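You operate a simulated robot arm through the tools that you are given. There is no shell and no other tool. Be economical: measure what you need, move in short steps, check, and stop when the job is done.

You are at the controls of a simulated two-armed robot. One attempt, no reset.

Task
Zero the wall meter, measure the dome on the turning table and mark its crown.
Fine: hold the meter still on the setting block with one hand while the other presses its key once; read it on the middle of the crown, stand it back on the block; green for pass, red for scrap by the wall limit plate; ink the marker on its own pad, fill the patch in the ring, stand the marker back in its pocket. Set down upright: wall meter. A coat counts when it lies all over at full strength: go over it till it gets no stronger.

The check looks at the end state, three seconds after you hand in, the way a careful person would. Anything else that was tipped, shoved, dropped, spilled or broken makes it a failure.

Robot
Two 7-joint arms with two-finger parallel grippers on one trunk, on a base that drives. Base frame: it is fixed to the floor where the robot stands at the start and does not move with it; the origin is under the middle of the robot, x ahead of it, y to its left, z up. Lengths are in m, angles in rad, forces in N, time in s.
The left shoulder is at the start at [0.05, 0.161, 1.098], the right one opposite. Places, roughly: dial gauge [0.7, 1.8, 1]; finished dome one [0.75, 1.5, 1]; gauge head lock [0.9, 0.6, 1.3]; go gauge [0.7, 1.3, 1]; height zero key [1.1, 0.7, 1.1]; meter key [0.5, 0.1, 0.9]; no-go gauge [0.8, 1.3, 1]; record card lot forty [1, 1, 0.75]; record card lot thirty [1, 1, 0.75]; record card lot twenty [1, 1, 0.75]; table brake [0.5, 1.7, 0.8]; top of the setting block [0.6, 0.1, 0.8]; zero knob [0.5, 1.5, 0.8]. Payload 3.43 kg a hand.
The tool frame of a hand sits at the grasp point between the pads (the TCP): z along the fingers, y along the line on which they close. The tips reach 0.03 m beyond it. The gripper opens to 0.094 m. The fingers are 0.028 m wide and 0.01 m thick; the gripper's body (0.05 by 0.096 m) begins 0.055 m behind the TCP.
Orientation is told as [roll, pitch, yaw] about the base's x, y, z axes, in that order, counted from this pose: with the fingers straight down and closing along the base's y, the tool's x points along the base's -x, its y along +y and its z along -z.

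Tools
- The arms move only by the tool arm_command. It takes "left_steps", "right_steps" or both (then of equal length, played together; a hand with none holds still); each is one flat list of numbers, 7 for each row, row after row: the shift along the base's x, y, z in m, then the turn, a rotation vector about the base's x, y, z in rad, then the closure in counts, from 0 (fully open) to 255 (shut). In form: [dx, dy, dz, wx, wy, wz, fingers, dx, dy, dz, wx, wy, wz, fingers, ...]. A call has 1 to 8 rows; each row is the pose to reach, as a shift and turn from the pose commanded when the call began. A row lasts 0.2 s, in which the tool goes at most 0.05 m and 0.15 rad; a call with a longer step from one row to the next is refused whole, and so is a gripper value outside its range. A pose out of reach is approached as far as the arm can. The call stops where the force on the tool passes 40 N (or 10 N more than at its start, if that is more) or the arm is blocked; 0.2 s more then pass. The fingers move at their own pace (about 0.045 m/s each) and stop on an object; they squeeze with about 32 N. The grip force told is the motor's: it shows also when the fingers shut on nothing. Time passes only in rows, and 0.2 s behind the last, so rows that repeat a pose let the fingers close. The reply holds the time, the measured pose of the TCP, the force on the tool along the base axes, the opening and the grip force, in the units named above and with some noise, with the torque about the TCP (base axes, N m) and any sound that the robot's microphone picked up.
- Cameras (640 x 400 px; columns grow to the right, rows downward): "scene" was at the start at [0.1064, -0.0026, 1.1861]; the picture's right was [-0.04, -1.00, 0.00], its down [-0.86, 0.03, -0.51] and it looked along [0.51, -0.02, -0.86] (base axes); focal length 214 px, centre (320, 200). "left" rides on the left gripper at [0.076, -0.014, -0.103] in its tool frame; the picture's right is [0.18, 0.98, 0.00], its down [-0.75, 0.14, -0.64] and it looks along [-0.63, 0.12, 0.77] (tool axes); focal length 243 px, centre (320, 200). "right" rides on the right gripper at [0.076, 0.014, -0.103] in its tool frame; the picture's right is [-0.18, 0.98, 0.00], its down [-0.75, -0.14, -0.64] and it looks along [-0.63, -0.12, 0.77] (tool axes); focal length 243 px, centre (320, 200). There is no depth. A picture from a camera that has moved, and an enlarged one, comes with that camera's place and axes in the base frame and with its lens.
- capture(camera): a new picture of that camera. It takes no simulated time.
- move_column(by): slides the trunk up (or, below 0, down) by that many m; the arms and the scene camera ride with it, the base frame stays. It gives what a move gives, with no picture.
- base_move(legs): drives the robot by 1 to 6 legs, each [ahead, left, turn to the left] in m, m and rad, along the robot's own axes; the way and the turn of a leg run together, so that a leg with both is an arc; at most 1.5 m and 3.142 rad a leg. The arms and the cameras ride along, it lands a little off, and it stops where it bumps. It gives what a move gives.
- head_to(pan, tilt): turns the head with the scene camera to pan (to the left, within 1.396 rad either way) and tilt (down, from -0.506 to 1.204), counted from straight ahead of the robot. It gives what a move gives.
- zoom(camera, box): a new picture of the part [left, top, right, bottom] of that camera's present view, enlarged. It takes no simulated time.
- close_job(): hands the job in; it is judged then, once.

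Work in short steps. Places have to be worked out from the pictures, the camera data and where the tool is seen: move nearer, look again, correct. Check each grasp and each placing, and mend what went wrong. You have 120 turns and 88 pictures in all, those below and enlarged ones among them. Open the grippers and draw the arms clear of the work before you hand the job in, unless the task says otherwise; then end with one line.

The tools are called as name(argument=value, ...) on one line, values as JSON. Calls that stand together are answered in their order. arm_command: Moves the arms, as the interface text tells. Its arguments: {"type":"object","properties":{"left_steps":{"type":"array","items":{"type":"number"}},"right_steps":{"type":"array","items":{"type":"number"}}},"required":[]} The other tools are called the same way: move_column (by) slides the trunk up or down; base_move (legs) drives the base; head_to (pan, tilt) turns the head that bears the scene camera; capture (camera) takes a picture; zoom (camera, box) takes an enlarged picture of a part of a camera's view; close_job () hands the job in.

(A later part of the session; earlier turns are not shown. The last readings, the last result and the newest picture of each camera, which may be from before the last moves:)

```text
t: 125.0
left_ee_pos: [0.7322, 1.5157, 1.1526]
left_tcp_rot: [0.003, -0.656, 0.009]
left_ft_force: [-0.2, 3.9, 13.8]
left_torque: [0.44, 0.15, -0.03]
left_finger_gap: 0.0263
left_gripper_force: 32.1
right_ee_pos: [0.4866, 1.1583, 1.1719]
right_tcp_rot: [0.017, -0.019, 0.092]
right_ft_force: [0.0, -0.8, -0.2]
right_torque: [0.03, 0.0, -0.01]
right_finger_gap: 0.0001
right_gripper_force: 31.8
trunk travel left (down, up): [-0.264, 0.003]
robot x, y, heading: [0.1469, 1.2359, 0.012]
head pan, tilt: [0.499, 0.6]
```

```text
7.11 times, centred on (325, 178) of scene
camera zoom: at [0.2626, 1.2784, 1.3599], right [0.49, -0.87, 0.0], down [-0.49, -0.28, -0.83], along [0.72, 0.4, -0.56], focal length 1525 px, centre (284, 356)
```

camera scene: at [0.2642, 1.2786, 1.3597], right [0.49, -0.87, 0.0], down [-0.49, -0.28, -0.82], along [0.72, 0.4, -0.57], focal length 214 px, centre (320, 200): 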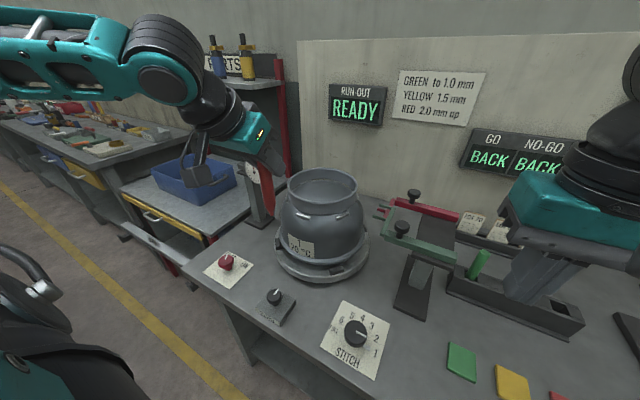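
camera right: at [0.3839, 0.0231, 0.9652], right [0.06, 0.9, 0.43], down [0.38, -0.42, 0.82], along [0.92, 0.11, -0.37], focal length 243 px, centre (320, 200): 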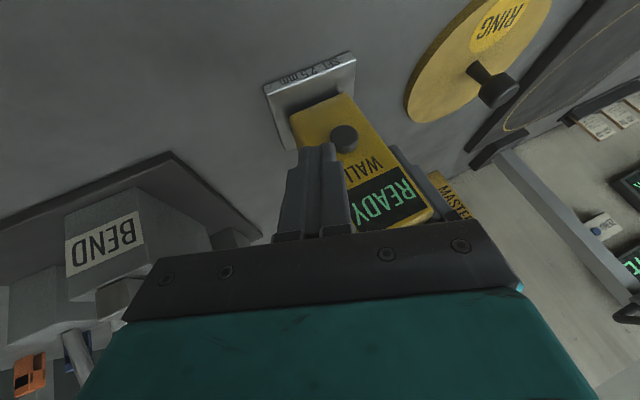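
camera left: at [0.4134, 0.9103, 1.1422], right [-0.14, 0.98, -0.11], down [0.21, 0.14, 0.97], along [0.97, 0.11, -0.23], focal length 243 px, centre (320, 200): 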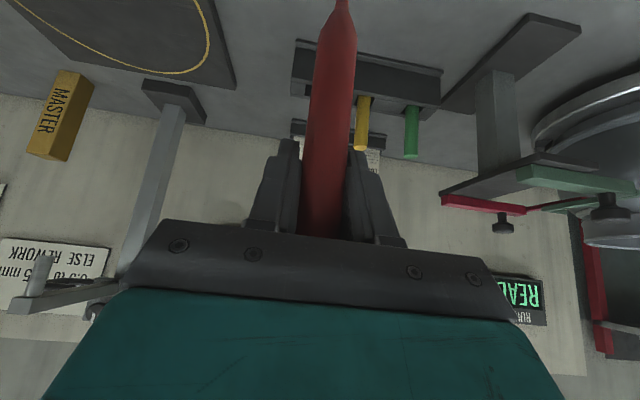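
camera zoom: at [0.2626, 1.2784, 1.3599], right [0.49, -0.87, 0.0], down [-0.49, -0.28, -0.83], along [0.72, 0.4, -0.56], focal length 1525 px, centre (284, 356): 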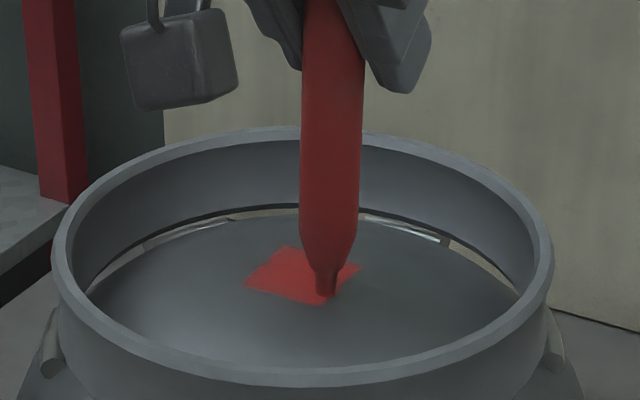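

Paint has appeared as a roughly square area. I lift off and look at it unobstructed.

arm_command(left_steps=[0, 0, 0.02, 0, 0, 0, 255, 0, 0, 0.06, 0, 0, 0, 255, -0.04, 0.03, 0.06, 0, 0, 0, 255, -0.08, 0.06, 0.06, 0, 0, 0, 255, -0.12, 0.08, 0.06, 0, 0, 0, 255])

zoom(camera="scene", box=[280, 160, 360, 210])

```text
t: 126.2
left_ee_pos: [0.6123, 1.598, 1.2104]
left_tcp_rot: [0.0, -0.652, 0.009]
left_ft_force: [0.2, 0.5, -0.4]
left_torque: [-0.01, -0.02, -0.04]
left_finger_gap: 0.0262
left_gripper_force: 32.0
right_ee_pos: [0.4877, 1.1586, 1.1714]
right_tcp_rot: [0.018, -0.015, 0.092]
right_ft_force: [-0.2, 0.2, 0.4]
right_torque: [-0.01, 0.0, 0.02]
right_finger_gap: 0.0002
right_gripper_force: 32.2
trunk travel left (down, up): [-0.264, 0.003]
robot x, y, heading: [0.1475, 1.2356, 0.01]
head pan, tilt: [0.499, 0.6]
```

```text
8.00 times, centred on (320, 185) of scene
camera zoom: at [0.2631, 1.2796, 1.3598], right [0.49, -0.87, 0.0], down [-0.49, -0.28, -0.83], along [0.72, 0.4, -0.56], focal length 1716 px, centre (320, 320)
```

zoom: 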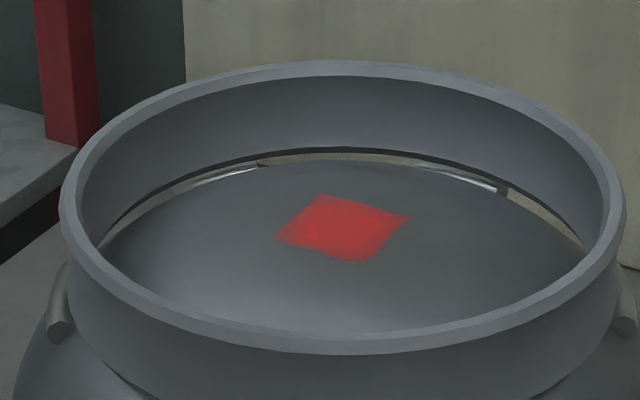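

The patch is a ~38 mm square at the crown centre; its edges look weaker. I return to its near corner and will raster over it.

arm_command(left_steps=[0.035, -0.028, 0.0, 0, 0, 0, 255, 0.07, -0.056, 0.0, 0, 0, 0, 255, 0.102, -0.083, 0.0, 0, 0, 0, 255, 0.102, -0.083, -0.03, 0, 0, 0, 255, 0.102, -0.083, -0.05, 0, 0, 0, 255, 0.102, -0.083, -0.058, 0, 0, 0, 255, 0.102, -0.083, -0.062, 0, 0, 0, 255])

```text
t: 127.8
left_ee_pos: [0.7158, 1.5108, 1.1515]
left_tcp_rot: [0.001, -0.657, 0.006]
left_ft_force: [-1.1, 0.3, 8.2]
left_torque: [0.04, 0.21, 0.0]
left_finger_gap: 0.0263
left_gripper_force: 31.9
right_ee_pos: [0.4866, 1.1572, 1.172]
right_tcp_rot: [0.019, -0.016, 0.094]
right_ft_force: [-0.2, 0.4, -0.1]
right_torque: [-0.02, -0.01, 0.04]
right_finger_gap: 0.0002
right_gripper_force: 32.6
trunk travel left (down, up): [-0.264, 0.003]
robot x, y, heading: [0.1481, 1.2334, 0.017]
head pan, tilt: [0.499, 0.6]
```

Contact at 8 N. Raster pass, first half.

arm_command(left_steps=[0, 0.022, 0.001, 0, 0, 0, 255, 0, 0.044, -0.001, 0, 0, 0, 255, 0.009, 0.044, 0.0, 0, 0, 0, 255, 0.009, 0.022, 0.001, 0, 0, 0, 255, 0.009, 0.0, 0.0, 0, 0, 0, 255, 0.018, 0.0, 0.0, 0, 0, 0, 255, 0.018, 0.022, 0.001, 0, 0, 0, 255, 0.018, 0.044, 0.0, 0, 0, 0, 255])

arm_command(left_steps=[0.009, 0.0, -0.0, 0, 0, 0, 255, 0.009, -0.022, 0.001, 0, 0, 0, 255, 0.009, -0.044, 0.0, 0, 0, 0, 255, 0.018, -0.044, -0.001, 0, 0, 0, 255, 0.018, -0.022, 0.0, 0, 0, 0, 255, 0.018, 0.0, -0.001, 0, 0, 0, 255, 0.027, 0.0, -0.002, 0, 0, 0, 255, 0.027, -0.022, -0.001, 0, 0, 0, 255])

arm_command(left_steps=[0, -0.022, -0.001, 0, 0, 0, 255, -0.022, -0.022, 0.002, 0, 0, 0, 255, -0.044, -0.022, 0.001, 0, 0, 0, 255, -0.044, -0.011, 0.002, 0, 0, 0, 255, -0.022, -0.011, 0.003, 0, 0, 0, 255, 0.0, -0.011, 0.001, 0, 0, 0, 255, 0.0, 0.0, 0.001, 0, 0, 0, 255, -0.022, 0.0, 0.003, 0, 0, 0, 255])

zoom(camera="scene", box=[280, 150, 370, 206])

```text
t: 129.6
left_ee_pos: [0.7314, 1.555, 1.1512]
left_tcp_rot: [0.002, -0.658, 0.008]
left_ft_force: [-0.7, -4.5, 17.2]
left_torque: [-0.44, 0.18, 0.01]
left_finger_gap: 0.0264
left_gripper_force: 32.9
right_ee_pos: [0.4865, 1.1565, 1.171]
right_tcp_rot: [0.019, -0.017, 0.093]
right_ft_force: [0.3, 1.2, -0.2]
right_torque: [0.0, 0.0, -0.01]
right_finger_gap: 0.0
right_gripper_force: 31.7
trunk travel left (down, up): [-0.264, 0.003]
robot x, y, heading: [0.1472, 1.2362, 0.015]
head pan, tilt: [0.499, 0.6]
```

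```text
t: 131.3
left_ee_pos: [0.7592, 1.5322, 1.1495]
left_tcp_rot: [0.002, -0.654, 0.007]
left_ft_force: [1.2, 0.7, 13.0]
left_torque: [0.18, 0.0, -0.1]
left_finger_gap: 0.0265
left_gripper_force: 31.8
right_ee_pos: [0.4873, 1.157, 1.1717]
right_tcp_rot: [0.02, -0.017, 0.093]
right_ft_force: [0.4, 0.6, 0.2]
right_torque: [-0.01, 0.0, 0.03]
right_finger_gap: 0.0001
right_gripper_force: 31.8
trunk travel left (down, up): [-0.264, 0.003]
robot x, y, heading: [0.1447, 1.2372, 0.012]
head pan, tilt: [0.499, 0.6]
```

```text
t: 133.2
left_ee_pos: [0.7364, 1.5334, 1.1512]
left_tcp_rot: [0.001, -0.65, 0.008]
left_ft_force: [-0.7, 0.7, -0.6]
left_torque: [0.02, -0.05, -0.04]
left_finger_gap: 0.0263
left_gripper_force: 31.9
right_ee_pos: [0.4876, 1.1568, 1.1704]
right_tcp_rot: [0.018, -0.016, 0.094]
right_ft_force: [0.0, -0.6, -0.6]
right_torque: [-0.03, 0.04, -0.01]
right_finger_gap: 0.0
right_gripper_force: 31.9
trunk travel left (down, up): [-0.264, 0.003]
robot x, y, heading: [0.144, 1.235, 0.016]
head pan, tilt: [0.499, 0.6]
```

```text
7.11 times, centred on (325, 178) of scene
camera zoom: at [0.2635, 1.2787, 1.3597], right [0.49, -0.87, 0.0], down [-0.49, -0.28, -0.83], along [0.72, 0.4, -0.56], focal length 1525 px, centre (284, 356)
```

zoom: 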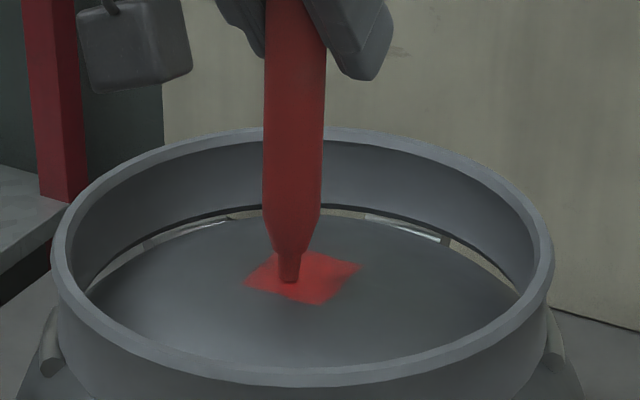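

The nib slid up ~2 mm in the grip and lost contact in the last lines; the far right (+x, −y) corner is weak. The patch centre corresponds to TCP ≈(0.744, 1.531). I press a bit lower and go over the far edge.

arm_command(left_steps=[0, 0, -0.004, 0, 0, 0, 255, 0.0245, 0, -0.0055, 0, 0, 0, 255, 0.0245, -0.0215, -0.0065, 0, 0, 0, 255, 0.0245, 0.0, -0.0055, 0, 0, 0, 255, 0.0245, 0.0165, -0.006, 0, 0, 0, 255, 0.016, 0.0165, -0.0055, 0, 0, 0, 255, 0.016, -0.002, -0.0045, 0, 0, 0, 255, 0.016, -0.0215, -0.006, 0, 0, 0, 255])

```text
t: 134.9
left_ee_pos: [0.7526, 1.5129, 1.1498]
left_tcp_rot: [0.004, -0.657, 0.009]
left_ft_force: [-2.3, 4.3, 19.8]
left_torque: [0.55, 0.38, -0.12]
left_finger_gap: 0.0264
left_gripper_force: 32.2
right_ee_pos: [0.4866, 1.1567, 1.1713]
right_tcp_rot: [0.018, -0.018, 0.093]
right_ft_force: [-0.2, -0.8, 0.3]
right_torque: [0.0, -0.06, -0.03]
right_finger_gap: 0.0001
right_gripper_force: 31.9
trunk travel left (down, up): [-0.264, 0.003]
robot x, y, heading: [0.1504, 1.2338, 0.013]
head pan, tilt: [0.499, 0.6]
```

Good contact. I continue the raster toward the near side.

arm_command(left_steps=[-0.0085, 0, 0.0005, 0, 0, 0, 255, -0.0085, 0.019, 0.001, 0, 0, 0, 255, -0.0085, 0.038, 0.0, 0, 0, 0, 255, -0.017, 0.038, 0.0, 0, 0, 0, 255, -0.017, 0.019, 0.001, 0, 0, 0, 255, -0.017, 0, 0, 0, 0, 0, 255, -0.0255, 0, -0.0005, 0, 0, 0, 255, -0.0255, 0.019, 0.0005, 0, 0, 0, 255])

arm_command(left_steps=[0, 0.019, -0.001, 0, 0, 0, 255, -0.007, 0.019, -0.0015, 0, 0, 0, 255, -0.007, 0, -0.001, 0, 0, 0, 255, -0.007, -0.019, -0.002, 0, 0, 0, 255, 0.012, -0.021, -0.001, 0, 0, 0, 255, 0.034, -0.021, -0.002, 0, 0, 0, 255, 0.034, -0.012, -0.002, 0, 0, 0, 255, 0.015, -0.012, -0.0005, 0, 0, 0, 255])

```text
t: 136.8
left_ee_pos: [0.7273, 1.5292, 1.1464]
left_tcp_rot: [-0.002, -0.652, 0.008]
left_ft_force: [-1.5, -3.9, 14.7]
left_torque: [-0.47, 0.28, -0.02]
left_finger_gap: 0.0261
left_gripper_force: 32.3
right_ee_pos: [0.4869, 1.1575, 1.172]
right_tcp_rot: [0.015, -0.017, 0.092]
right_ft_force: [-0.8, -0.3, 0.9]
right_torque: [-0.02, 0.01, -0.02]
right_finger_gap: 0.0
right_gripper_force: 32.1
trunk travel left (down, up): [-0.264, 0.003]
robot x, y, heading: [0.148, 1.2401, 0.013]
head pan, tilt: [0.499, 0.6]
```

```text
t: 138.6
left_ee_pos: [0.7431, 1.5181, 1.1457]
left_tcp_rot: [0.003, -0.65, 0.009]
left_ft_force: [-0.3, -0.3, 10.7]
left_torque: [0.0, 0.07, -0.04]
left_finger_gap: 0.026
left_gripper_force: 32.2
right_ee_pos: [0.4867, 1.158, 1.1716]
right_tcp_rot: [0.017, -0.015, 0.093]
right_ft_force: [0.3, -0.5, 0.1]
right_torque: [-0.01, -0.01, 0.01]
right_finger_gap: 0.0
right_gripper_force: 32.3
trunk travel left (down, up): [-0.264, 0.003]
robot x, y, heading: [0.148, 1.2351, 0.01]
head pan, tilt: [0.499, 0.6]
```

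Both passes kept contact. I lift off, move aside, and inspect the patch.

arm_command(left_steps=[0, 0, 0.03, 0, 0, 0, 255, 0, 0, 0.065, 0, 0, 0, 255, -0.04, 0.03, 0.065, 0, 0, 0, 255, -0.08, 0.055, 0.065, 0, 0, 0, 255, -0.12, 0.08, 0.065, 0, 0, 0, 255])

zoom(camera="scene", box=[300, 172, 348, 202])

```text
t: 139.8
left_ee_pos: [0.6237, 1.6012, 1.2086]
left_tcp_rot: [0.0, -0.653, 0.01]
left_ft_force: [-0.2, -0.3, -0.6]
left_torque: [-0.02, -0.01, 0.01]
left_finger_gap: 0.0261
left_gripper_force: 32.6
right_ee_pos: [0.487, 1.1588, 1.1711]
right_tcp_rot: [0.018, -0.014, 0.091]
right_ft_force: [0.2, 1.0, 0.3]
right_torque: [-0.01, -0.02, 0.01]
right_finger_gap: 0.0
right_gripper_force: 32.0
trunk travel left (down, up): [-0.264, 0.003]
robot x, y, heading: [0.1478, 1.234, 0.014]
head pan, tilt: [0.499, 0.6]
```

```text
13.33 times, centred on (324, 187) of scene
camera zoom: at [0.2631, 1.2799, 1.3598], right [0.49, -0.87, 0.0], down [-0.49, -0.28, -0.83], along [0.72, 0.4, -0.56], focal length 2860 px, centre (267, 373)
```

zoom: 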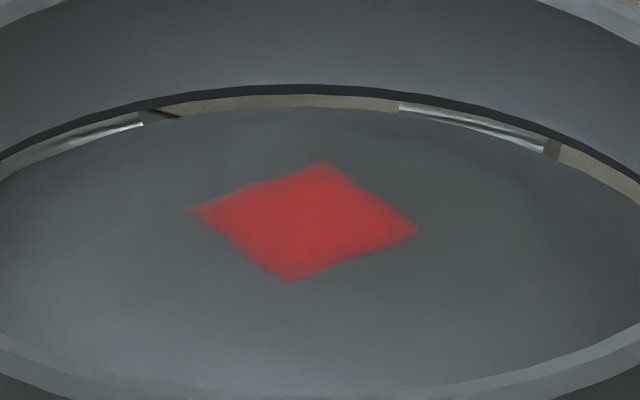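

The coat is strong in the middle with slightly weaker edges (the free table has also turned a little with the strokes). I go over again with radial strokes, which do not turn the table.

arm_command(left_steps=[0.04, -0.02, 0.0, 0, 0, 0, 255, 0.08, -0.045, 0.0, 0, 0, 0, 255, 0.12, -0.068, 0.0, 0, 0, 0, 255, 0.12, -0.068, -0.035, 0, 0, 0, 255, 0.12, -0.068, -0.055, 0, 0, 0, 255, 0.12, -0.068, -0.061, 0, 0, 0, 255, 0.12, -0.068, -0.065, 0, 0, 0, 255])

```text
t: 141.3
left_ee_pos: [0.7434, 1.5316, 1.1466]
left_tcp_rot: [0.002, -0.652, 0.009]
left_ft_force: [-0.1, 0.0, 4.0]
left_torque: [0.04, 0.03, -0.02]
left_finger_gap: 0.0262
left_gripper_force: 31.8
right_ee_pos: [0.4872, 1.1578, 1.1709]
right_tcp_rot: [0.018, -0.015, 0.093]
right_ft_force: [-0.2, 0.2, -0.2]
right_torque: [-0.02, -0.01, 0.0]
right_finger_gap: 0.0001
right_gripper_force: 31.4
trunk travel left (down, up): [-0.264, 0.003]
robot x, y, heading: [0.1477, 1.2357, 0.014]
head pan, tilt: [0.499, 0.6]
```

Contact is made. Radial strokes, in three sets.

arm_command(left_steps=[0.024, 0, -0.004, 0, 0, 0, 255, 0, 0, -0.0025, 0, 0, 0, 255, -0.024, 0, -0.004, 0, 0, 0, 255, 0, 0, -0.0025, 0, 0, 0, 255, 0.0208, 0.012, -0.004, 0, 0, 0, 255, 0, 0, -0.0025, 0, 0, 0, 255, -0.0208, -0.012, -0.004, 0, 0, 0, 255, 0, 0, -0.0025, 0, 0, 0, 255])

arm_command(left_steps=[0.012, 0.0208, -0.002, 0, 0, 0, 255, 0, 0, -0.0005, 0, 0, 0, 255, -0.012, -0.0208, -0.002, 0, 0, 0, 255, 0, 0, -0.0005, 0, 0, 0, 255, 0, 0.024, -0.002, 0, 0, 0, 255, 0, 0, -0.0005, 0, 0, 0, 255, 0, -0.024, -0.002, 0, 0, 0, 255, 0, 0, -0.0005, 0, 0, 0, 255])

arm_command(left_steps=[-0.012, 0.0208, -0.002, 0, 0, 0, 255, 0, 0, -0.0005, 0, 0, 0, 255, 0.012, -0.0208, -0.002, 0, 0, 0, 255, 0, 0, -0.0005, 0, 0, 0, 255, -0.0208, 0.012, -0.0025, 0, 0, 0, 255, 0, 0, -0.0005, 0, 0, 0, 255, 0.0208, -0.012, -0.0025, 0, 0, 0, 255, 0, 0, -0.0005, 0, 0, 0, 255])

```text
t: 143.2
left_ee_pos: [0.7435, 1.5322, 1.1439]
left_tcp_rot: [0.001, -0.65, 0.008]
left_ft_force: [-0.1, -1.4, 7.8]
left_torque: [-0.17, 0.07, 0.03]
left_finger_gap: 0.0261
left_gripper_force: 31.7
right_ee_pos: [0.4872, 1.157, 1.1704]
right_tcp_rot: [0.015, -0.015, 0.093]
right_ft_force: [0.2, -0.3, -0.3]
right_torque: [0.01, 0.0, 0.01]
right_finger_gap: 0.0001
right_gripper_force: 31.5
trunk travel left (down, up): [-0.264, 0.003]
robot x, y, heading: [0.1512, 1.2323, 0.013]
head pan, tilt: [0.499, 0.6]
```

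```text
t: 144.9
left_ee_pos: [0.7428, 1.5298, 1.144]
left_tcp_rot: [-0.002, -0.654, 0.01]
left_ft_force: [0.2, -3.6, 10.7]
left_torque: [-0.4, 0.07, 0.02]
left_finger_gap: 0.0264
left_gripper_force: 32.3
right_ee_pos: [0.4874, 1.1574, 1.1721]
right_tcp_rot: [0.018, -0.017, 0.093]
right_ft_force: [-0.7, -0.7, 0.3]
right_torque: [-0.03, 0.02, -0.02]
right_finger_gap: 0.0
right_gripper_force: 32.1
trunk travel left (down, up): [-0.264, 0.003]
robot x, y, heading: [0.1499, 1.2337, 0.016]
head pan, tilt: [0.499, 0.6]
```

```text
t: 146.8
left_ee_pos: [0.7453, 1.529, 1.1423]
left_tcp_rot: [-0.001, -0.653, 0.011]
left_ft_force: [1.0, -2.4, 11.2]
left_torque: [-0.19, -0.01, -0.02]
left_finger_gap: 0.0262
left_gripper_force: 32.2
right_ee_pos: [0.4866, 1.1583, 1.1723]
right_tcp_rot: [0.018, -0.017, 0.092]
right_ft_force: [-0.6, 0.6, -0.3]
right_torque: [-0.04, -0.03, -0.03]
right_finger_gap: 0.0
right_gripper_force: 31.7
trunk travel left (down, up): [-0.264, 0.003]
robot x, y, heading: [0.1498, 1.2344, 0.012]
head pan, tilt: [0.499, 0.6]
```

I lift and inspect again.

arm_command(left_steps=[0, 0, 0.03, 0, 0, 0, 255, 0, 0, 0.068, 0, 0, 0, 255, -0.04, 0.03, 0.068, 0, 0, 0, 255, -0.08, 0.055, 0.068, 0, 0, 0, 255, -0.12, 0.07, 0.068, 0, 0, 0, 255])

zoom(camera="scene", box=[300, 172, 348, 202])

```text
t: 147.9
left_ee_pos: [0.6209, 1.5993, 1.2109]
left_tcp_rot: [0.003, -0.652, 0.01]
left_ft_force: [-0.4, -0.7, -0.3]
left_torque: [-0.01, 0.04, -0.02]
left_finger_gap: 0.0259
left_gripper_force: 31.8
right_ee_pos: [0.4872, 1.16, 1.1716]
right_tcp_rot: [0.018, -0.015, 0.092]
right_ft_force: [-1.0, 0.6, 0.5]
right_torque: [-0.01, -0.03, 0.01]
right_finger_gap: 0.0002
right_gripper_force: 31.7
trunk travel left (down, up): [-0.264, 0.003]
robot x, y, heading: [0.148, 1.2358, 0.013]
head pan, tilt: [0.499, 0.6]
```

```text
13.33 times, centred on (324, 187) of scene
camera zoom: at [0.2631, 1.2795, 1.3598], right [0.49, -0.87, 0.0], down [-0.49, -0.28, -0.83], along [0.72, 0.4, -0.56], focal length 2860 px, centre (267, 373)
```

zoom: 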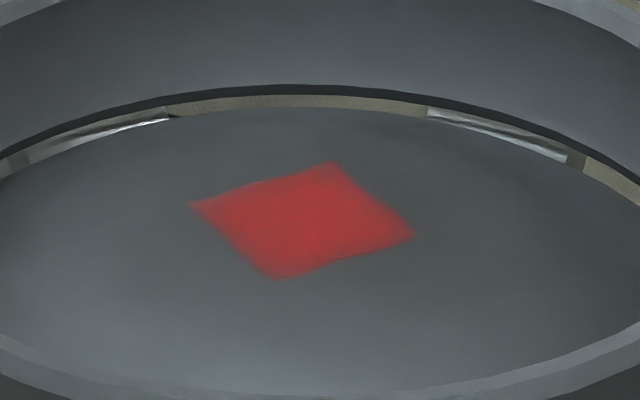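

Nearly even; the extreme corners look slightly weaker. One more pass aimed at the four corners (now along ±(−0.0066, 0.0245) and ±(0.0233, 0.0057)).

arm_command(left_steps=[0.04, -0.02, 0.0, 0, 0, 0, 255, 0.08, -0.045, 0.0, 0, 0, 0, 255, 0.12, -0.07, 0.0, 0, 0, 0, 255, 0.12, -0.07, -0.038, 0, 0, 0, 255, 0.12, -0.07, -0.06, 0, 0, 0, 255, 0.12, -0.07, -0.065, 0, 0, 0, 255, 0.12, -0.07, -0.0685, 0, 0, 0, 255])

arm_command(left_steps=[-0.007, 0.026, -0.003, 0, 0, 0, 255, 0, 0, -0.001, 0, 0, 0, 255, 0.007, -0.026, -0.003, 0, 0, 0, 255, 0, 0, -0.001, 0, 0, 0, 255, 0.0255, 0.006, -0.003, 0, 0, 0, 255, 0, 0, -0.001, 0, 0, 0, 255, -0.0255, -0.006, -0.003, 0, 0, 0, 255, 0, 0, -0.001, 0, 0, 0, 255])

arm_command(left_steps=[-0.0015, 0.0245, -0.0025, 0, 0, 0, 255, -0.012, 0.022, -0.0025, 0, 0, 0, 255, 0, 0, -0.001, 0, 0, 0, 255, 0.0015, -0.0245, -0.0025, 0, 0, 0, 255, 0.012, -0.022, -0.0025, 0, 0, 0, 255, 0, 0, -0.001, 0, 0, 0, 255, 0.024, 0.001, -0.0025, 0, 0, 0, 255, 0.0215, 0.011, -0.0025, 0, 0, 0, 255])

arm_command(left_steps=[-0.0215, -0.011, 0.0015, 0, 0, 0, 255, -0.0455, -0.012, 0.0, 0, 0, 0, 255, -0.043, -0.022, 0.0, 0, 0, 0, 255, -0.0215, -0.011, 0.0015, 0, 0, 0, 255, -0.009, 0.003, 0.0005, 0, 0, 0, 255, -0.034, 0.003, 0.0, 0, 0, 0, 255, -0.034, -0.025, 0.0, 0, 0, 0, 255, -0.009, -0.025, 0.0, 0, 0, 0, 255])

```text
t: 149.6
left_ee_pos: [0.7412, 1.5311, 1.1419]
left_tcp_rot: [0.001, -0.656, 0.009]
left_ft_force: [-0.8, 1.0, 4.2]
left_torque: [0.08, 0.11, 0.01]
left_finger_gap: 0.0261
left_gripper_force: 32.1
right_ee_pos: [0.4881, 1.158, 1.1717]
right_tcp_rot: [0.017, -0.015, 0.092]
right_ft_force: [0.5, 0.1, 0.3]
right_torque: [-0.02, 0.0, 0.04]
right_finger_gap: 0.0
right_gripper_force: 32.3
trunk travel left (down, up): [-0.264, 0.003]
robot x, y, heading: [0.148, 1.2359, 0.009]
head pan, tilt: [0.499, 0.6]
```

```text
t: 151.3
left_ee_pos: [0.744, 1.532, 1.1422]
left_tcp_rot: [0.001, -0.651, 0.009]
left_ft_force: [0.3, -0.9, 7.8]
left_torque: [-0.08, 0.01, 0.01]
left_finger_gap: 0.0259
left_gripper_force: 32.1
right_ee_pos: [0.487, 1.1571, 1.1709]
right_tcp_rot: [0.017, -0.015, 0.093]
right_ft_force: [-0.4, 0.6, 0.6]
right_torque: [-0.02, 0.01, 0.0]
right_finger_gap: 0.0001
right_gripper_force: 32.1
trunk travel left (down, up): [-0.264, 0.003]
robot x, y, heading: [0.1474, 1.2341, 0.016]
head pan, tilt: [0.499, 0.6]
```

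```text
t: 153.2
left_ee_pos: [0.7653, 1.541, 1.1386]
left_tcp_rot: [0.002, -0.656, 0.009]
left_ft_force: [0.5, -2.7, 16.3]
left_torque: [-0.27, 0.27, 0.12]
left_finger_gap: 0.0262
left_gripper_force: 32.6
right_ee_pos: [0.4863, 1.1568, 1.1717]
right_tcp_rot: [0.019, -0.017, 0.094]
right_ft_force: [1.0, 0.7, 0.8]
right_torque: [0.02, 0.0, -0.02]
right_finger_gap: 0.0
right_gripper_force: 32.5
trunk travel left (down, up): [-0.264, 0.003]
robot x, y, heading: [0.1481, 1.2345, 0.011]
head pan, tilt: [0.499, 0.6]
```

```text
t: 154.9
left_ee_pos: [0.7562, 1.5152, 1.1396]
left_tcp_rot: [0.003, -0.653, 0.008]
left_ft_force: [1.9, 0.4, 8.1]
left_torque: [0.04, -0.05, 0.02]
left_finger_gap: 0.0262
left_gripper_force: 32.3
right_ee_pos: [0.4886, 1.1578, 1.1714]
right_tcp_rot: [0.017, -0.017, 0.092]
right_ft_force: [0.3, 1.4, 0.8]
right_torque: [-0.01, 0.02, 0.0]
right_finger_gap: 0.0001
right_gripper_force: 32.6
trunk travel left (down, up): [-0.264, 0.003]
robot x, y, heading: [0.15, 1.2366, 0.01]
head pan, tilt: [0.499, 0.6]
```

Lift and inspect once more.

arm_command(left_steps=[0, 0, 0.03, 0, 0, 0, 255, 0, 0, 0.072, 0, 0, 0, 255, -0.04, 0.03, 0.072, 0, 0, 0, 255, -0.08, 0.055, 0.072, 0, 0, 0, 255, -0.12, 0.08, 0.072, 0, 0, 0, 255])

zoom(camera="scene", box=[300, 172, 348, 202])

```text
t: 156.2
left_ee_pos: [0.6322, 1.599, 1.211]
left_tcp_rot: [-0.001, -0.654, 0.009]
left_ft_force: [0.0, 0.6, -0.4]
left_torque: [-0.02, -0.02, 0.0]
left_finger_gap: 0.0261
left_gripper_force: 32.7
right_ee_pos: [0.4866, 1.1591, 1.1721]
right_tcp_rot: [0.017, -0.016, 0.092]
right_ft_force: [-0.9, 1.2, 0.5]
right_torque: [-0.01, -0.02, 0.01]
right_finger_gap: 0.0
right_gripper_force: 31.9
trunk travel left (down, up): [-0.264, 0.003]
robot x, y, heading: [0.1467, 1.2317, 0.011]
head pan, tilt: [0.499, 0.6]
```

```text
13.33 times, centred on (324, 187) of scene
camera zoom: at [0.263, 1.2798, 1.3598], right [0.49, -0.87, 0.0], down [-0.49, -0.28, -0.83], along [0.72, 0.4, -0.56], focal length 2860 px, centre (267, 373)
```

zoom: 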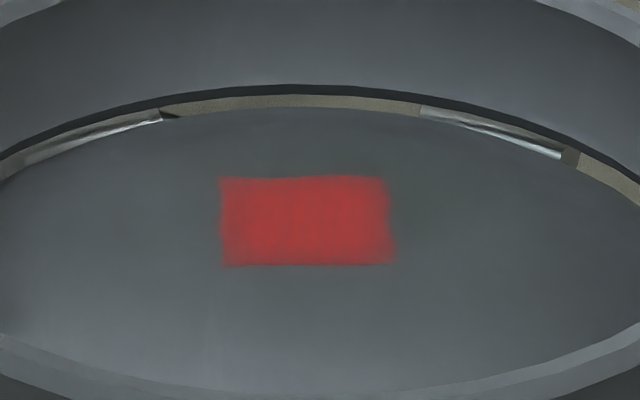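

The patch is evenly covered, but the edges are a bit soft and the nib may have run dry. To be sure I re-ink and make one more pass; I drive back to the red pad.

arm_command(left_steps=[-0.04, -0.02, 0, 0, 0, 0, 255, -0.08, -0.045, 0, 0, 0, 0, 255, -0.1, -0.065, 0, 0, 0, 0, 255])

base_move(legs=[[-0.18, 0, 0], [0, -0.605, -0.01], [0.18, 0, 0]])

move_column(by=-0.095)

```text
t: 156.9
left_ee_pos: [0.535, 1.5315, 1.2105]
left_tcp_rot: [0.0, -0.652, 0.01]
left_ft_force: [0.3, -0.1, -0.6]
left_torque: [-0.01, 0.02, -0.02]
left_finger_gap: 0.0263
left_gripper_force: 31.9
right_ee_pos: [0.4864, 1.1574, 1.1708]
right_tcp_rot: [0.017, -0.016, 0.092]
right_ft_force: [0.3, -0.2, 0.1]
right_torque: [-0.01, 0.01, -0.01]
right_finger_gap: 0.0001
right_gripper_force: 31.6
trunk travel left (down, up): [-0.264, 0.003]
robot x, y, heading: [0.1455, 1.2376, 0.011]
head pan, tilt: [0.499, 0.6]
```

```text
t: 162.5
left_ee_pos: [0.5498, 0.941, 1.2111]
left_tcp_rot: [0.002, -0.652, 0.005]
left_ft_force: [0.1, 0.4, 0.5]
left_torque: [-0.01, 0.0, -0.03]
left_finger_gap: 0.0264
left_gripper_force: 32.3
right_ee_pos: [0.5008, 0.5686, 1.171]
right_tcp_rot: [0.017, -0.015, 0.09]
right_ft_force: [0.4, -0.2, -0.6]
right_torque: [0.02, 0.03, 0.02]
right_finger_gap: 0.0001
right_gripper_force: 32.1
trunk travel left (down, up): [-0.264, 0.003]
robot x, y, heading: [0.1632, 0.648, 0.01]
head pan, tilt: [0.499, 0.6]
```

```text
t: 163.8
left_ee_pos: [0.5486, 0.9419, 1.1158]
left_tcp_rot: [0.002, -0.65, 0.005]
left_ft_force: [0.1, 0.2, 0.0]
left_torque: [0.02, 0.03, 0.01]
left_finger_gap: 0.0265
left_gripper_force: 32.2
right_ee_pos: [0.5005, 0.5678, 1.0758]
right_tcp_rot: [0.017, -0.016, 0.089]
right_ft_force: [0.1, 1.1, -0.1]
right_torque: [0.0, 0.0, 0.04]
right_finger_gap: 0.0002
right_gripper_force: 32.0
trunk travel left (down, up): [-0.169, 0.098]
robot x, y, heading: [0.1627, 0.6455, 0.007]
head pan, tilt: [0.499, 0.6]
```

I bring the nib over the pad and lower (contact expected at TCP z≈0.915).

arm_command(left_steps=[0.02, -0.01, -0.04, 0, 0, 0, 255, 0.039, -0.018, -0.08, 0, 0, 0, 255, 0.039, -0.018, -0.12, 0, 0, 0, 255, 0.039, -0.018, -0.16, 0, 0, 0, 255, 0.039, -0.018, -0.185, 0, 0, 0, 255, 0.039, -0.018, -0.195, 0, 0, 0, 255, 0.039, -0.018, -0.2, 0, 0, 0, 255, 0.039, -0.018, -0.203, 0, 0, 0, 255])

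head_to(pan=0.25, tilt=0.65)

zoom(camera="scene", box=[180, 190, 340, 290])

```text
t: 165.6
left_ee_pos: [0.5874, 0.9245, 0.9118]
left_tcp_rot: [0.003, -0.65, 0.005]
left_ft_force: [0.7, -0.5, -1.1]
left_torque: [0.01, -0.02, -0.03]
left_finger_gap: 0.0261
left_gripper_force: 31.8
right_ee_pos: [0.4998, 0.5673, 1.0768]
right_tcp_rot: [0.016, -0.016, 0.09]
right_ft_force: [0.3, -0.7, -0.5]
right_torque: [0.02, -0.02, 0.0]
right_finger_gap: 0.0001
right_gripper_force: 32.3
trunk travel left (down, up): [-0.169, 0.098]
robot x, y, heading: [0.1644, 0.6446, 0.005]
head pan, tilt: [0.499, 0.6]
```

```text
t: 166.4
left_ee_pos: [0.5871, 0.9254, 0.9134]
left_tcp_rot: [0.003, -0.651, 0.006]
left_ft_force: [-0.6, -0.1, 0.0]
left_torque: [0.01, -0.02, -0.03]
left_finger_gap: 0.026
left_gripper_force: 32.3
right_ee_pos: [0.5005, 0.5688, 1.0758]
right_tcp_rot: [0.017, -0.015, 0.09]
right_ft_force: [0.6, -0.1, -0.6]
right_torque: [-0.01, 0.0, 0.0]
right_finger_gap: 0.0
right_gripper_force: 31.8
trunk travel left (down, up): [-0.169, 0.098]
robot x, y, heading: [0.1639, 0.6461, 0.011]
head pan, tilt: [0.25, 0.649]
```

```text
4.00 times, centred on (260, 240) of scene
camera zoom: at [0.2836, 0.669, 1.2604], right [0.26, -0.97, 0.0], down [-0.58, -0.15, -0.8], along [0.77, 0.2, -0.6], focal length 858 px, centre (560, 40)
```

zoom: 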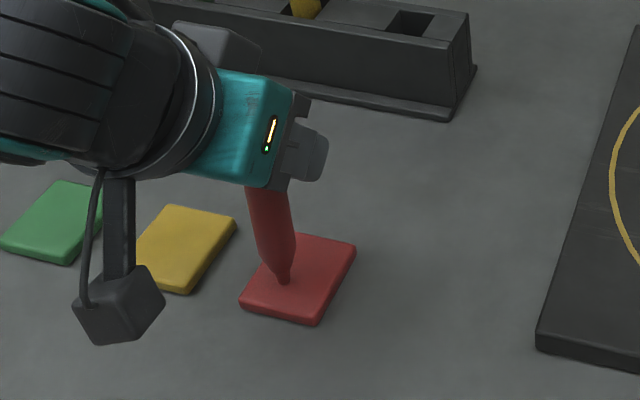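

The nib is right over the pad, just above. I lower a few mm more to press, dwell, then lift.

arm_command(left_steps=[0, 0, -0.002, 0, 0, 0, 255, 0, 0, -0.004, 0, 0, 0, 255, 0, 0, -0.006, 0, 0, 0, 255, 0, 0, -0.007, 0, 0, 0, 255, 0.004, 0, -0.007, 0, 0, 0, 255, 0, 0, -0.007, 0, 0, 0, 255, 0, 0, -0.007, 0, 0, 0, 255])

```text
t: 168.0
left_ee_pos: [0.5888, 0.9221, 0.9083]
left_tcp_rot: [0.004, -0.656, 0.004]
left_ft_force: [7.3, 2.1, 19.6]
left_torque: [0.11, -0.27, -0.01]
left_finger_gap: 0.0266
left_gripper_force: 31.7
right_ee_pos: [0.4992, 0.5671, 1.0775]
right_tcp_rot: [0.021, -0.016, 0.088]
right_ft_force: [0.2, 0.2, -0.5]
right_torque: [-0.03, -0.01, 0.03]
right_finger_gap: 0.0001
right_gripper_force: 32.4
trunk travel left (down, up): [-0.169, 0.098]
robot x, y, heading: [0.1622, 0.6442, 0.01]
head pan, tilt: [0.25, 0.649]
```

Pressed at 20 N. I lift and return to the dome.

arm_command(left_steps=[0, 0, 0.04, 0, 0, 0, 255, 0, 0, 0.08, 0, 0, 0, 255, 0, 0, 0.12, 0, 0, 0, 255, -0.03, 0, 0.16, 0, 0, 0, 255, -0.05, 0.0, 0.2, 0, 0, 0, 255])

move_column(by=0.095)

base_move(legs=[[-0.19, 0, 0], [0, 0.59, 0.0], [0.175, 0, 0]])

head_to(pan=0.5, tilt=0.6)

```text
t: 169.2
left_ee_pos: [0.5368, 0.9218, 1.1049]
left_tcp_rot: [0.003, -0.649, 0.004]
left_ft_force: [0.1, 0.1, -0.5]
left_torque: [0.02, -0.03, 0.01]
left_finger_gap: 0.0262
left_gripper_force: 31.8
right_ee_pos: [0.5009, 0.5686, 1.0753]
right_tcp_rot: [0.017, -0.017, 0.089]
right_ft_force: [-0.1, 0.1, 0.4]
right_torque: [0.0, 0.01, 0.02]
right_finger_gap: 0.0
right_gripper_force: 31.9
trunk travel left (down, up): [-0.169, 0.098]
robot x, y, heading: [0.1609, 0.6502, 0.009]
head pan, tilt: [0.25, 0.649]
```

```text
t: 170.5
left_ee_pos: [0.5365, 0.9218, 1.1989]
left_tcp_rot: [0.001, -0.651, 0.005]
left_ft_force: [0.1, 0.5, -0.8]
left_torque: [0.02, 0.01, 0.02]
left_finger_gap: 0.0261
left_gripper_force: 32.1
right_ee_pos: [0.5006, 0.5679, 1.1713]
right_tcp_rot: [0.019, -0.017, 0.09]
right_ft_force: [0.2, -1.0, 0.5]
right_torque: [0.0, 0.02, 0.01]
right_finger_gap: 0.0
right_gripper_force: 32.1
trunk travel left (down, up): [-0.264, 0.003]
robot x, y, heading: [0.1596, 0.6481, 0.007]
head pan, tilt: [0.25, 0.649]
```

```text
t: 176.0
left_ee_pos: [0.5209, 1.5025, 1.1978]
left_tcp_rot: [0.002, -0.65, -0.001]
left_ft_force: [0.2, 0.0, 0.0]
left_torque: [0.0, -0.02, 0.01]
left_finger_gap: 0.0262
left_gripper_force: 31.9
right_ee_pos: [0.4829, 1.1507, 1.1717]
right_tcp_rot: [0.018, -0.014, 0.085]
right_ft_force: [0.5, 0.0, -0.3]
right_torque: [-0.01, 0.02, 0.06]
right_finger_gap: 0.0
right_gripper_force: 31.9
trunk travel left (down, up): [-0.264, 0.003]
robot x, y, heading: [0.1408, 1.2302, 0.002]
head pan, tilt: [0.25, 0.649]
```

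```text
t: 176.8
left_ee_pos: [0.5202, 1.5042, 1.1979]
left_tcp_rot: [0.001, -0.651, 0.0]
left_ft_force: [0.8, -0.1, -0.9]
left_torque: [-0.04, -0.01, -0.02]
left_finger_gap: 0.0262
left_gripper_force: 32.2
right_ee_pos: [0.4814, 1.1505, 1.1707]
right_tcp_rot: [0.014, -0.017, 0.083]
right_ft_force: [0.7, -0.6, 0.3]
right_torque: [0.0, 0.0, -0.05]
right_finger_gap: 0.0
right_gripper_force: 32.2
trunk travel left (down, up): [-0.264, 0.003]
robot x, y, heading: [0.1412, 1.2294, 0.008]
head pan, tilt: [0.499, 0.6]
```

I bring the nib over the crown centre and lower to contact (expected TCP z≈1.1375).

arm_command(left_steps=[0.045, 0.005, 0.0, 0, 0, 0, 255, 0.09, 0.011, 0.0, 0, 0, 0, 255, 0.135, 0.017, 0.0, 0, 0, 0, 255, 0.18, 0.023, 0.0, 0, 0, 0, 255, 0.2235, 0.0275, 0.0, 0, 0, 0, 255, 0.2235, 0.0275, -0.04, 0, 0, 0, 255, 0.2235, 0.0275, -0.056, 0, 0, 0, 255, 0.2235, 0.0275, -0.062, 0, 0, 0, 255])

zoom(camera="scene", box=[284, 155, 364, 205])

```text
t: 178.6
left_ee_pos: [0.7432, 1.5321, 1.1355]
left_tcp_rot: [0.001, -0.652, 0.001]
left_ft_force: [0.4, 0.1, -0.6]
left_torque: [-0.01, -0.01, -0.01]
left_finger_gap: 0.0262
left_gripper_force: 32.3
right_ee_pos: [0.4819, 1.15, 1.1709]
right_tcp_rot: [0.017, -0.016, 0.084]
right_ft_force: [0.2, 0.0, -0.2]
right_torque: [0.01, -0.02, 0.0]
right_finger_gap: 0.0
right_gripper_force: 31.6
trunk travel left (down, up): [-0.264, 0.003]
robot x, y, heading: [0.1438, 1.2294, 0.002]
head pan, tilt: [0.499, 0.6]
```

```text
8.00 times, centred on (324, 180) of scene
camera zoom: at [0.259, 1.2727, 1.3597], right [0.48, -0.88, 0.0], down [-0.5, -0.27, -0.83], along [0.72, 0.4, -0.56], focal length 1716 px, centre (288, 360)
```

zoom: 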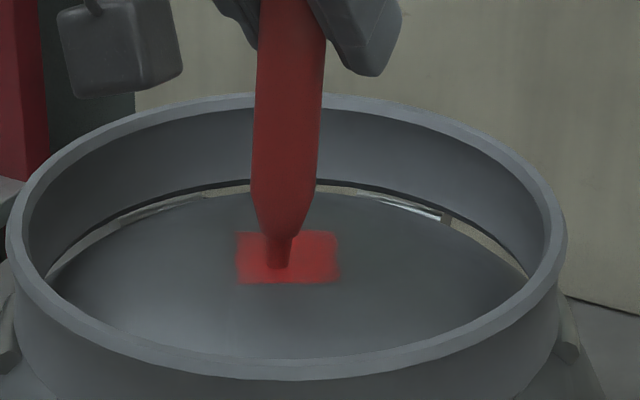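

Nib is just above the surface and 5 mm short of the patch centre (centre at TCP ≈(0.749, 1.532)). I press lightly and paint corner by corner.

arm_command(left_steps=[0.005, 0, -0.003, 0, 0, 0, 255, 0.005, 0, -0.0045, 0, 0, 0, 255, 0.0215, -0.0115, -0.0055, 0, 0, 0, 255, 0.0295, -0.0075, -0.006, 0, 0, 0, 255, 0.025, 0.0007, -0.0055, 0, 0, 0, 255, 0.005, 0, -0.0045, 0, 0, 0, 255, 0.0217, 0.009, -0.0055, 0, 0, 0, 255, 0.005, 0, -0.0045, 0, 0, 0, 255])

```text
t: 180.4
left_ee_pos: [0.7481, 1.5313, 1.1335]
left_tcp_rot: [0.004, -0.656, -0.002]
left_ft_force: [4.0, 3.1, 19.4]
left_torque: [0.23, -0.02, -0.1]
left_finger_gap: 0.0261
left_gripper_force: 32.0
right_ee_pos: [0.4801, 1.1498, 1.1715]
right_tcp_rot: [0.019, -0.019, 0.084]
right_ft_force: [-0.5, 0.3, -0.5]
right_torque: [-0.01, 0.03, 0.04]
right_finger_gap: 0.0001
right_gripper_force: 31.9
trunk travel left (down, up): [-0.264, 0.003]
robot x, y, heading: [0.1415, 1.2301, 0.006]
head pan, tilt: [0.499, 0.6]
```

Good contact (19 N). Remaining corners and edges.

arm_command(left_steps=[-0.0165, 0.0115, -0.0005, 0, 0, 0, 255, -0.0245, 0.0075, -0.001, 0, 0, 0, 255, -0.0201, -0.0007, -0.0005, 0, 0, 0, 255, 0, 0, 0.001, 0, 0, 0, 255, -0.0167, -0.009, -0.0005, 0, 0, 0, 255, 0, 0, 0.001, 0, 0, 0, 255, 0.009, -0.0167, -0.0005, 0, 0, 0, 255, 0, 0, 0.001, 0, 0, 0, 255])

arm_command(left_steps=[0.0007, -0.0201, -0.002, 0, 0, 0, 255, -0.0075, -0.0245, -0.003, 0, 0, 0, 255, -0.0115, -0.0165, -0.002, 0, 0, 0, 255, 0, 0, 0.0, 0, 0, 0, 255, -0.0007, 0.0201, -0.002, 0, 0, 0, 255, 0.0075, 0.0245, -0.003, 0, 0, 0, 255, 0.0115, 0.0165, -0.002, 0, 0, 0, 255, 0, 0, 0.0, 0, 0, 0, 255])

arm_command(left_steps=[-0.009, 0.0167, -0.0025, 0, 0, 0, 255, 0, 0, -0.001, 0, 0, 0, 255, 0.0201, 0.0007, -0.003, 0, 0, 0, 255, 0.0165, -0.0115, -0.003, 0, 0, 0, 255, 0, 0, -0.001, 0, 0, 0, 255, -0.0201, -0.0007, -0.003, 0, 0, 0, 255, -0.0165, 0.0115, -0.003, 0, 0, 0, 255, 0, 0, -0.001, 0, 0, 0, 255])

```text
t: 182.2
left_ee_pos: [0.7482, 1.5319, 1.1316]
left_tcp_rot: [-0.001, -0.646, 0.0]
left_ft_force: [-0.9, 0.0, 2.8]
left_torque: [-0.03, 0.09, 0.01]
left_finger_gap: 0.0263
left_gripper_force: 31.7
right_ee_pos: [0.4803, 1.1501, 1.1716]
right_tcp_rot: [0.017, -0.017, 0.084]
right_ft_force: [0.2, 0.5, 0.5]
right_torque: [0.02, 0.0, -0.03]
right_finger_gap: 0.0002
right_gripper_force: 31.7
trunk travel left (down, up): [-0.264, 0.003]
robot x, y, heading: [0.1426, 1.2286, 0.005]
head pan, tilt: [0.499, 0.6]
```

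```text
t: 184.0
left_ee_pos: [0.7479, 1.5309, 1.1317]
left_tcp_rot: [0.001, -0.65, 0.001]
left_ft_force: [-1.2, 0.0, 3.6]
left_torque: [0.03, 0.2, 0.0]
left_finger_gap: 0.0263
left_gripper_force: 32.1
right_ee_pos: [0.4823, 1.1496, 1.1718]
right_tcp_rot: [0.017, -0.016, 0.083]
right_ft_force: [0.8, 0.5, -0.1]
right_torque: [0.02, 0.02, -0.04]
right_finger_gap: 0.0002
right_gripper_force: 32.4
trunk travel left (down, up): [-0.264, 0.003]
robot x, y, heading: [0.1422, 1.2332, 0.005]
head pan, tilt: [0.499, 0.6]
```

```text
t: 185.8
left_ee_pos: [0.7489, 1.5324, 1.1319]
left_tcp_rot: [0.005, -0.649, -0.002]
left_ft_force: [0.7, 0.5, 4.8]
left_torque: [0.09, 0.03, -0.05]
left_finger_gap: 0.0259
left_gripper_force: 31.9
right_ee_pos: [0.482, 1.1494, 1.1704]
right_tcp_rot: [0.018, -0.016, 0.084]
right_ft_force: [-0.2, -0.8, -0.2]
right_torque: [0.0, -0.01, 0.01]
right_finger_gap: 0.0
right_gripper_force: 32.2
trunk travel left (down, up): [-0.264, 0.003]
robot x, y, heading: [0.1445, 1.2308, 0.008]
head pan, tilt: [0.499, 0.6]
```

Contact kept throughout. Lift off and inspect.

arm_command(left_steps=[0, 0, 0.03, 0, 0, 0, 255, 0, 0, 0.075, 0, 0, 0, 255, -0.045, 0, 0.075, 0, 0, 0, 255, -0.09, 0, 0.075, 0, 0, 0, 255, -0.135, 0, 0.075, 0, 0, 0, 255, -0.18, 0, 0.075, 0, 0, 0, 255, -0.22, 0, 0.075, 0, 0, 0, 255])

zoom(camera="scene", box=[300, 172, 348, 202])

```text
t: 187.4
left_ee_pos: [0.5283, 1.5313, 1.2067]
left_tcp_rot: [0.002, -0.651, -0.001]
left_ft_force: [0.2, -0.1, 0.3]
left_torque: [-0.01, 0.01, 0.0]
left_finger_gap: 0.0262
left_gripper_force: 32.1
right_ee_pos: [0.4813, 1.1513, 1.1707]
right_tcp_rot: [0.016, -0.016, 0.083]
right_ft_force: [-0.9, 0.4, 0.6]
right_torque: [0.0, -0.01, 0.03]
right_finger_gap: 0.0002
right_gripper_force: 31.8
trunk travel left (down, up): [-0.264, 0.003]
robot x, y, heading: [0.1422, 1.2313, 0.005]
head pan, tilt: [0.499, 0.6]
```

```text
13.33 times, centred on (324, 187) of scene
camera zoom: at [0.2584, 1.2729, 1.3598], right [0.48, -0.88, 0.0], down [-0.49, -0.27, -0.83], along [0.72, 0.4, -0.56], focal length 2860 px, centre (267, 373)
```

zoom: 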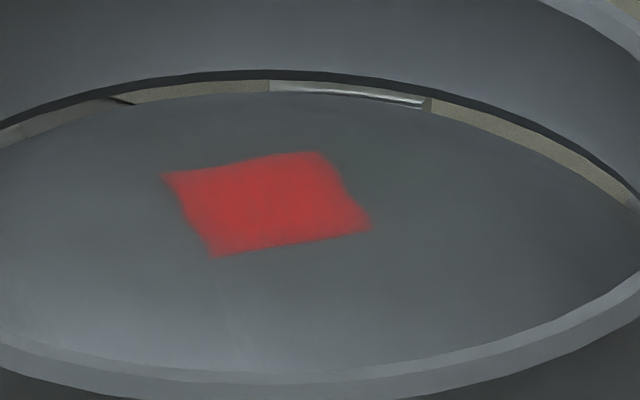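

Strong across, but one side's edge is still slightly uneven. One last perimeter pass along the edges: return to the centre contact first.

arm_command(left_steps=[0.044, 0, 0, 0, 0, 0, 255, 0.088, 0, 0, 0, 0, 0, 255, 0.132, 0, 0, 0, 0, 0, 255, 0.176, 0, 0, 0, 0, 0, 255, 0.22, 0, 0, 0, 0, 0, 255, 0.22, 0, -0.045, 0, 0, 0, 255, 0.22, 0, -0.069, 0, 0, 0, 255, 0.22, 0, -0.0755, 0, 0, 0, 255])

arm_command(left_steps=[0.0276, -0.0008, -0.003, 0, 0, 0, 255, -0.0008, -0.0276, -0.003, 0, 0, 0, 255, 0.0276, -0.0008, -0.003, 0, 0, 0, 255, 0.0008, 0.0276, -0.003, 0, 0, 0, 255, 0.0276, -0.0008, -0.003, 0, 0, 0, 255, 0.0, 0.0, -0.0005, 0, 0, 0, 255])

arm_command(left_steps=[-0.0276, 0.0008, -0.003, 0, 0, 0, 255, -0.0008, -0.0276, -0.003, 0, 0, 0, 255, -0.0276, 0.0008, -0.003, 0, 0, 0, 255, 0.0008, 0.0276, -0.003, 0, 0, 0, 255, -0.0276, 0.0008, -0.003, 0, 0, 0, 255, 0.0, 0.0, -0.0005, 0, 0, 0, 255])

arm_command(left_steps=[0, 0, 0.03, 0, 0, 0, 255, 0, 0, 0.075, 0, 0, 0, 255, -0.045, 0, 0.075, 0, 0, 0, 255, -0.09, 0, 0.075, 0, 0, 0, 255, -0.135, 0, 0.075, 0, 0, 0, 255, -0.18, 0, 0.075, 0, 0, 0, 255, -0.21, 0, 0.075, 0, 0, 0, 255])

zoom(camera="scene", box=[300, 172, 348, 202])

```text
t: 189.2
left_ee_pos: [0.7504, 1.5312, 1.1323]
left_tcp_rot: [0.003, -0.652, -0.001]
left_ft_force: [1.0, 0.2, 0.5]
left_torque: [-0.02, -0.03, 0.04]
left_finger_gap: 0.0262
left_gripper_force: 31.8
right_ee_pos: [0.4812, 1.15, 1.1703]
right_tcp_rot: [0.018, -0.017, 0.084]
right_ft_force: [-0.4, -0.9, -0.1]
right_torque: [-0.02, -0.02, -0.01]
right_finger_gap: 0.0
right_gripper_force: 33.0
trunk travel left (down, up): [-0.264, 0.003]
robot x, y, heading: [0.143, 1.2357, 0.004]
head pan, tilt: [0.499, 0.6]
```

```text
t: 190.6
left_ee_pos: [0.7471, 1.5315, 1.1318]
left_tcp_rot: [0.001, -0.65, 0.002]
left_ft_force: [-3.9, 0.2, 10.5]
left_torque: [-0.03, 0.6, -0.03]
left_finger_gap: 0.0259
left_gripper_force: 31.8
right_ee_pos: [0.4791, 1.1509, 1.1718]
right_tcp_rot: [0.018, -0.018, 0.084]
right_ft_force: [0.7, -0.1, 0.7]
right_torque: [-0.01, 0.01, 0.0]
right_finger_gap: 0.0
right_gripper_force: 31.9
trunk travel left (down, up): [-0.264, 0.003]
robot x, y, heading: [0.1427, 1.2311, 0.003]
head pan, tilt: [0.499, 0.6]
```

```text
t: 192.0
left_ee_pos: [0.7484, 1.5304, 1.1302]
left_tcp_rot: [0.001, -0.65, 0.002]
left_ft_force: [2.7, -0.1, 6.9]
left_torque: [0.05, -0.05, -0.02]
left_finger_gap: 0.0263
left_gripper_force: 31.8
right_ee_pos: [0.4813, 1.1496, 1.1715]
right_tcp_rot: [0.017, -0.017, 0.083]
right_ft_force: [0.7, 0.0, -0.3]
right_torque: [-0.01, 0.02, -0.03]
right_finger_gap: 0.0
right_gripper_force: 31.8
trunk travel left (down, up): [-0.264, 0.003]
robot x, y, heading: [0.1439, 1.2322, -0.001]
head pan, tilt: [0.499, 0.6]
```

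```text
t: 193.6
left_ee_pos: [0.5384, 1.5312, 1.2075]
left_tcp_rot: [0.0, -0.652, 0.0]
left_ft_force: [0.1, 0.5, -0.3]
left_torque: [0.01, -0.02, 0.02]
left_finger_gap: 0.0263
left_gripper_force: 32.2
right_ee_pos: [0.4817, 1.1505, 1.1708]
right_tcp_rot: [0.016, -0.016, 0.084]
right_ft_force: [-0.1, -0.1, -0.6]
right_torque: [-0.05, 0.03, -0.03]
right_finger_gap: 0.0
right_gripper_force: 32.3
trunk travel left (down, up): [-0.264, 0.003]
robot x, y, heading: [0.1402, 1.2317, 0.009]
head pan, tilt: [0.499, 0.6]
```

```text
13.33 times, centred on (324, 187) of scene
camera zoom: at [0.2587, 1.2728, 1.3598], right [0.48, -0.88, 0.0], down [-0.49, -0.27, -0.83], along [0.72, 0.4, -0.56], focal length 2860 px, centre (267, 373)
```

zoom: 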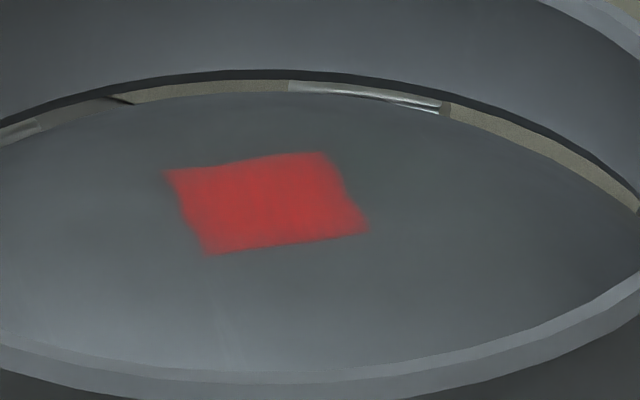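

No stronger than before: the coat is saturated and even. Now I return the marker to its pocket: drive back to the rack.

base_move(legs=[[-0.18, 0, 0], [0, -0.605, -0.005], [0.19, 0, 0]])

move_column(by=-0.095)

head_to(pan=0.25, tilt=0.65)

```text
t: 199.3
left_ee_pos: [0.5488, 0.9256, 1.2068]
left_tcp_rot: [0.001, -0.652, -0.007]
left_ft_force: [0.0, 0.0, -0.6]
left_torque: [-0.02, -0.04, -0.02]
left_finger_gap: 0.0262
left_gripper_force: 31.7
right_ee_pos: [0.4866, 0.5451, 1.1707]
right_tcp_rot: [0.018, -0.014, 0.079]
right_ft_force: [1.1, -0.2, 0.6]
right_torque: [-0.02, 0.0, 0.05]
right_finger_gap: 0.0
right_gripper_force: 32.4
trunk travel left (down, up): [-0.264, 0.003]
robot x, y, heading: [0.1511, 0.6235, -0.001]
head pan, tilt: [0.499, 0.6]
```

```text
t: 200.6
left_ee_pos: [0.5472, 0.9266, 1.1116]
left_tcp_rot: [0.002, -0.651, -0.007]
left_ft_force: [0.1, -0.1, 0.3]
left_torque: [-0.01, -0.05, 0.06]
left_finger_gap: 0.0262
left_gripper_force: 31.5
right_ee_pos: [0.4874, 0.5446, 1.0771]
right_tcp_rot: [0.016, -0.014, 0.077]
right_ft_force: [0.4, -1.3, 0.0]
right_torque: [0.01, -0.02, 0.02]
right_finger_gap: 0.0002
right_gripper_force: 31.6
trunk travel left (down, up): [-0.169, 0.098]
robot x, y, heading: [0.1513, 0.6284, -0.009]
head pan, tilt: [0.499, 0.6]
```

```text
t: 201.3
left_ee_pos: [0.5475, 0.9262, 1.1119]
left_tcp_rot: [0.002, -0.651, -0.005]
left_ft_force: [0.4, 0.4, -0.6]
left_torque: [-0.01, 0.01, -0.01]
left_finger_gap: 0.0263
left_gripper_force: 31.9
right_ee_pos: [0.4879, 0.545, 1.0759]
right_tcp_rot: [0.017, -0.016, 0.078]
right_ft_force: [-0.2, -0.1, -0.1]
right_torque: [-0.01, 0.01, -0.01]
right_finger_gap: 0.0
right_gripper_force: 32.3
trunk travel left (down, up): [-0.169, 0.098]
robot x, y, heading: [0.1499, 0.6254, -0.007]
head pan, tilt: [0.25, 0.649]
```

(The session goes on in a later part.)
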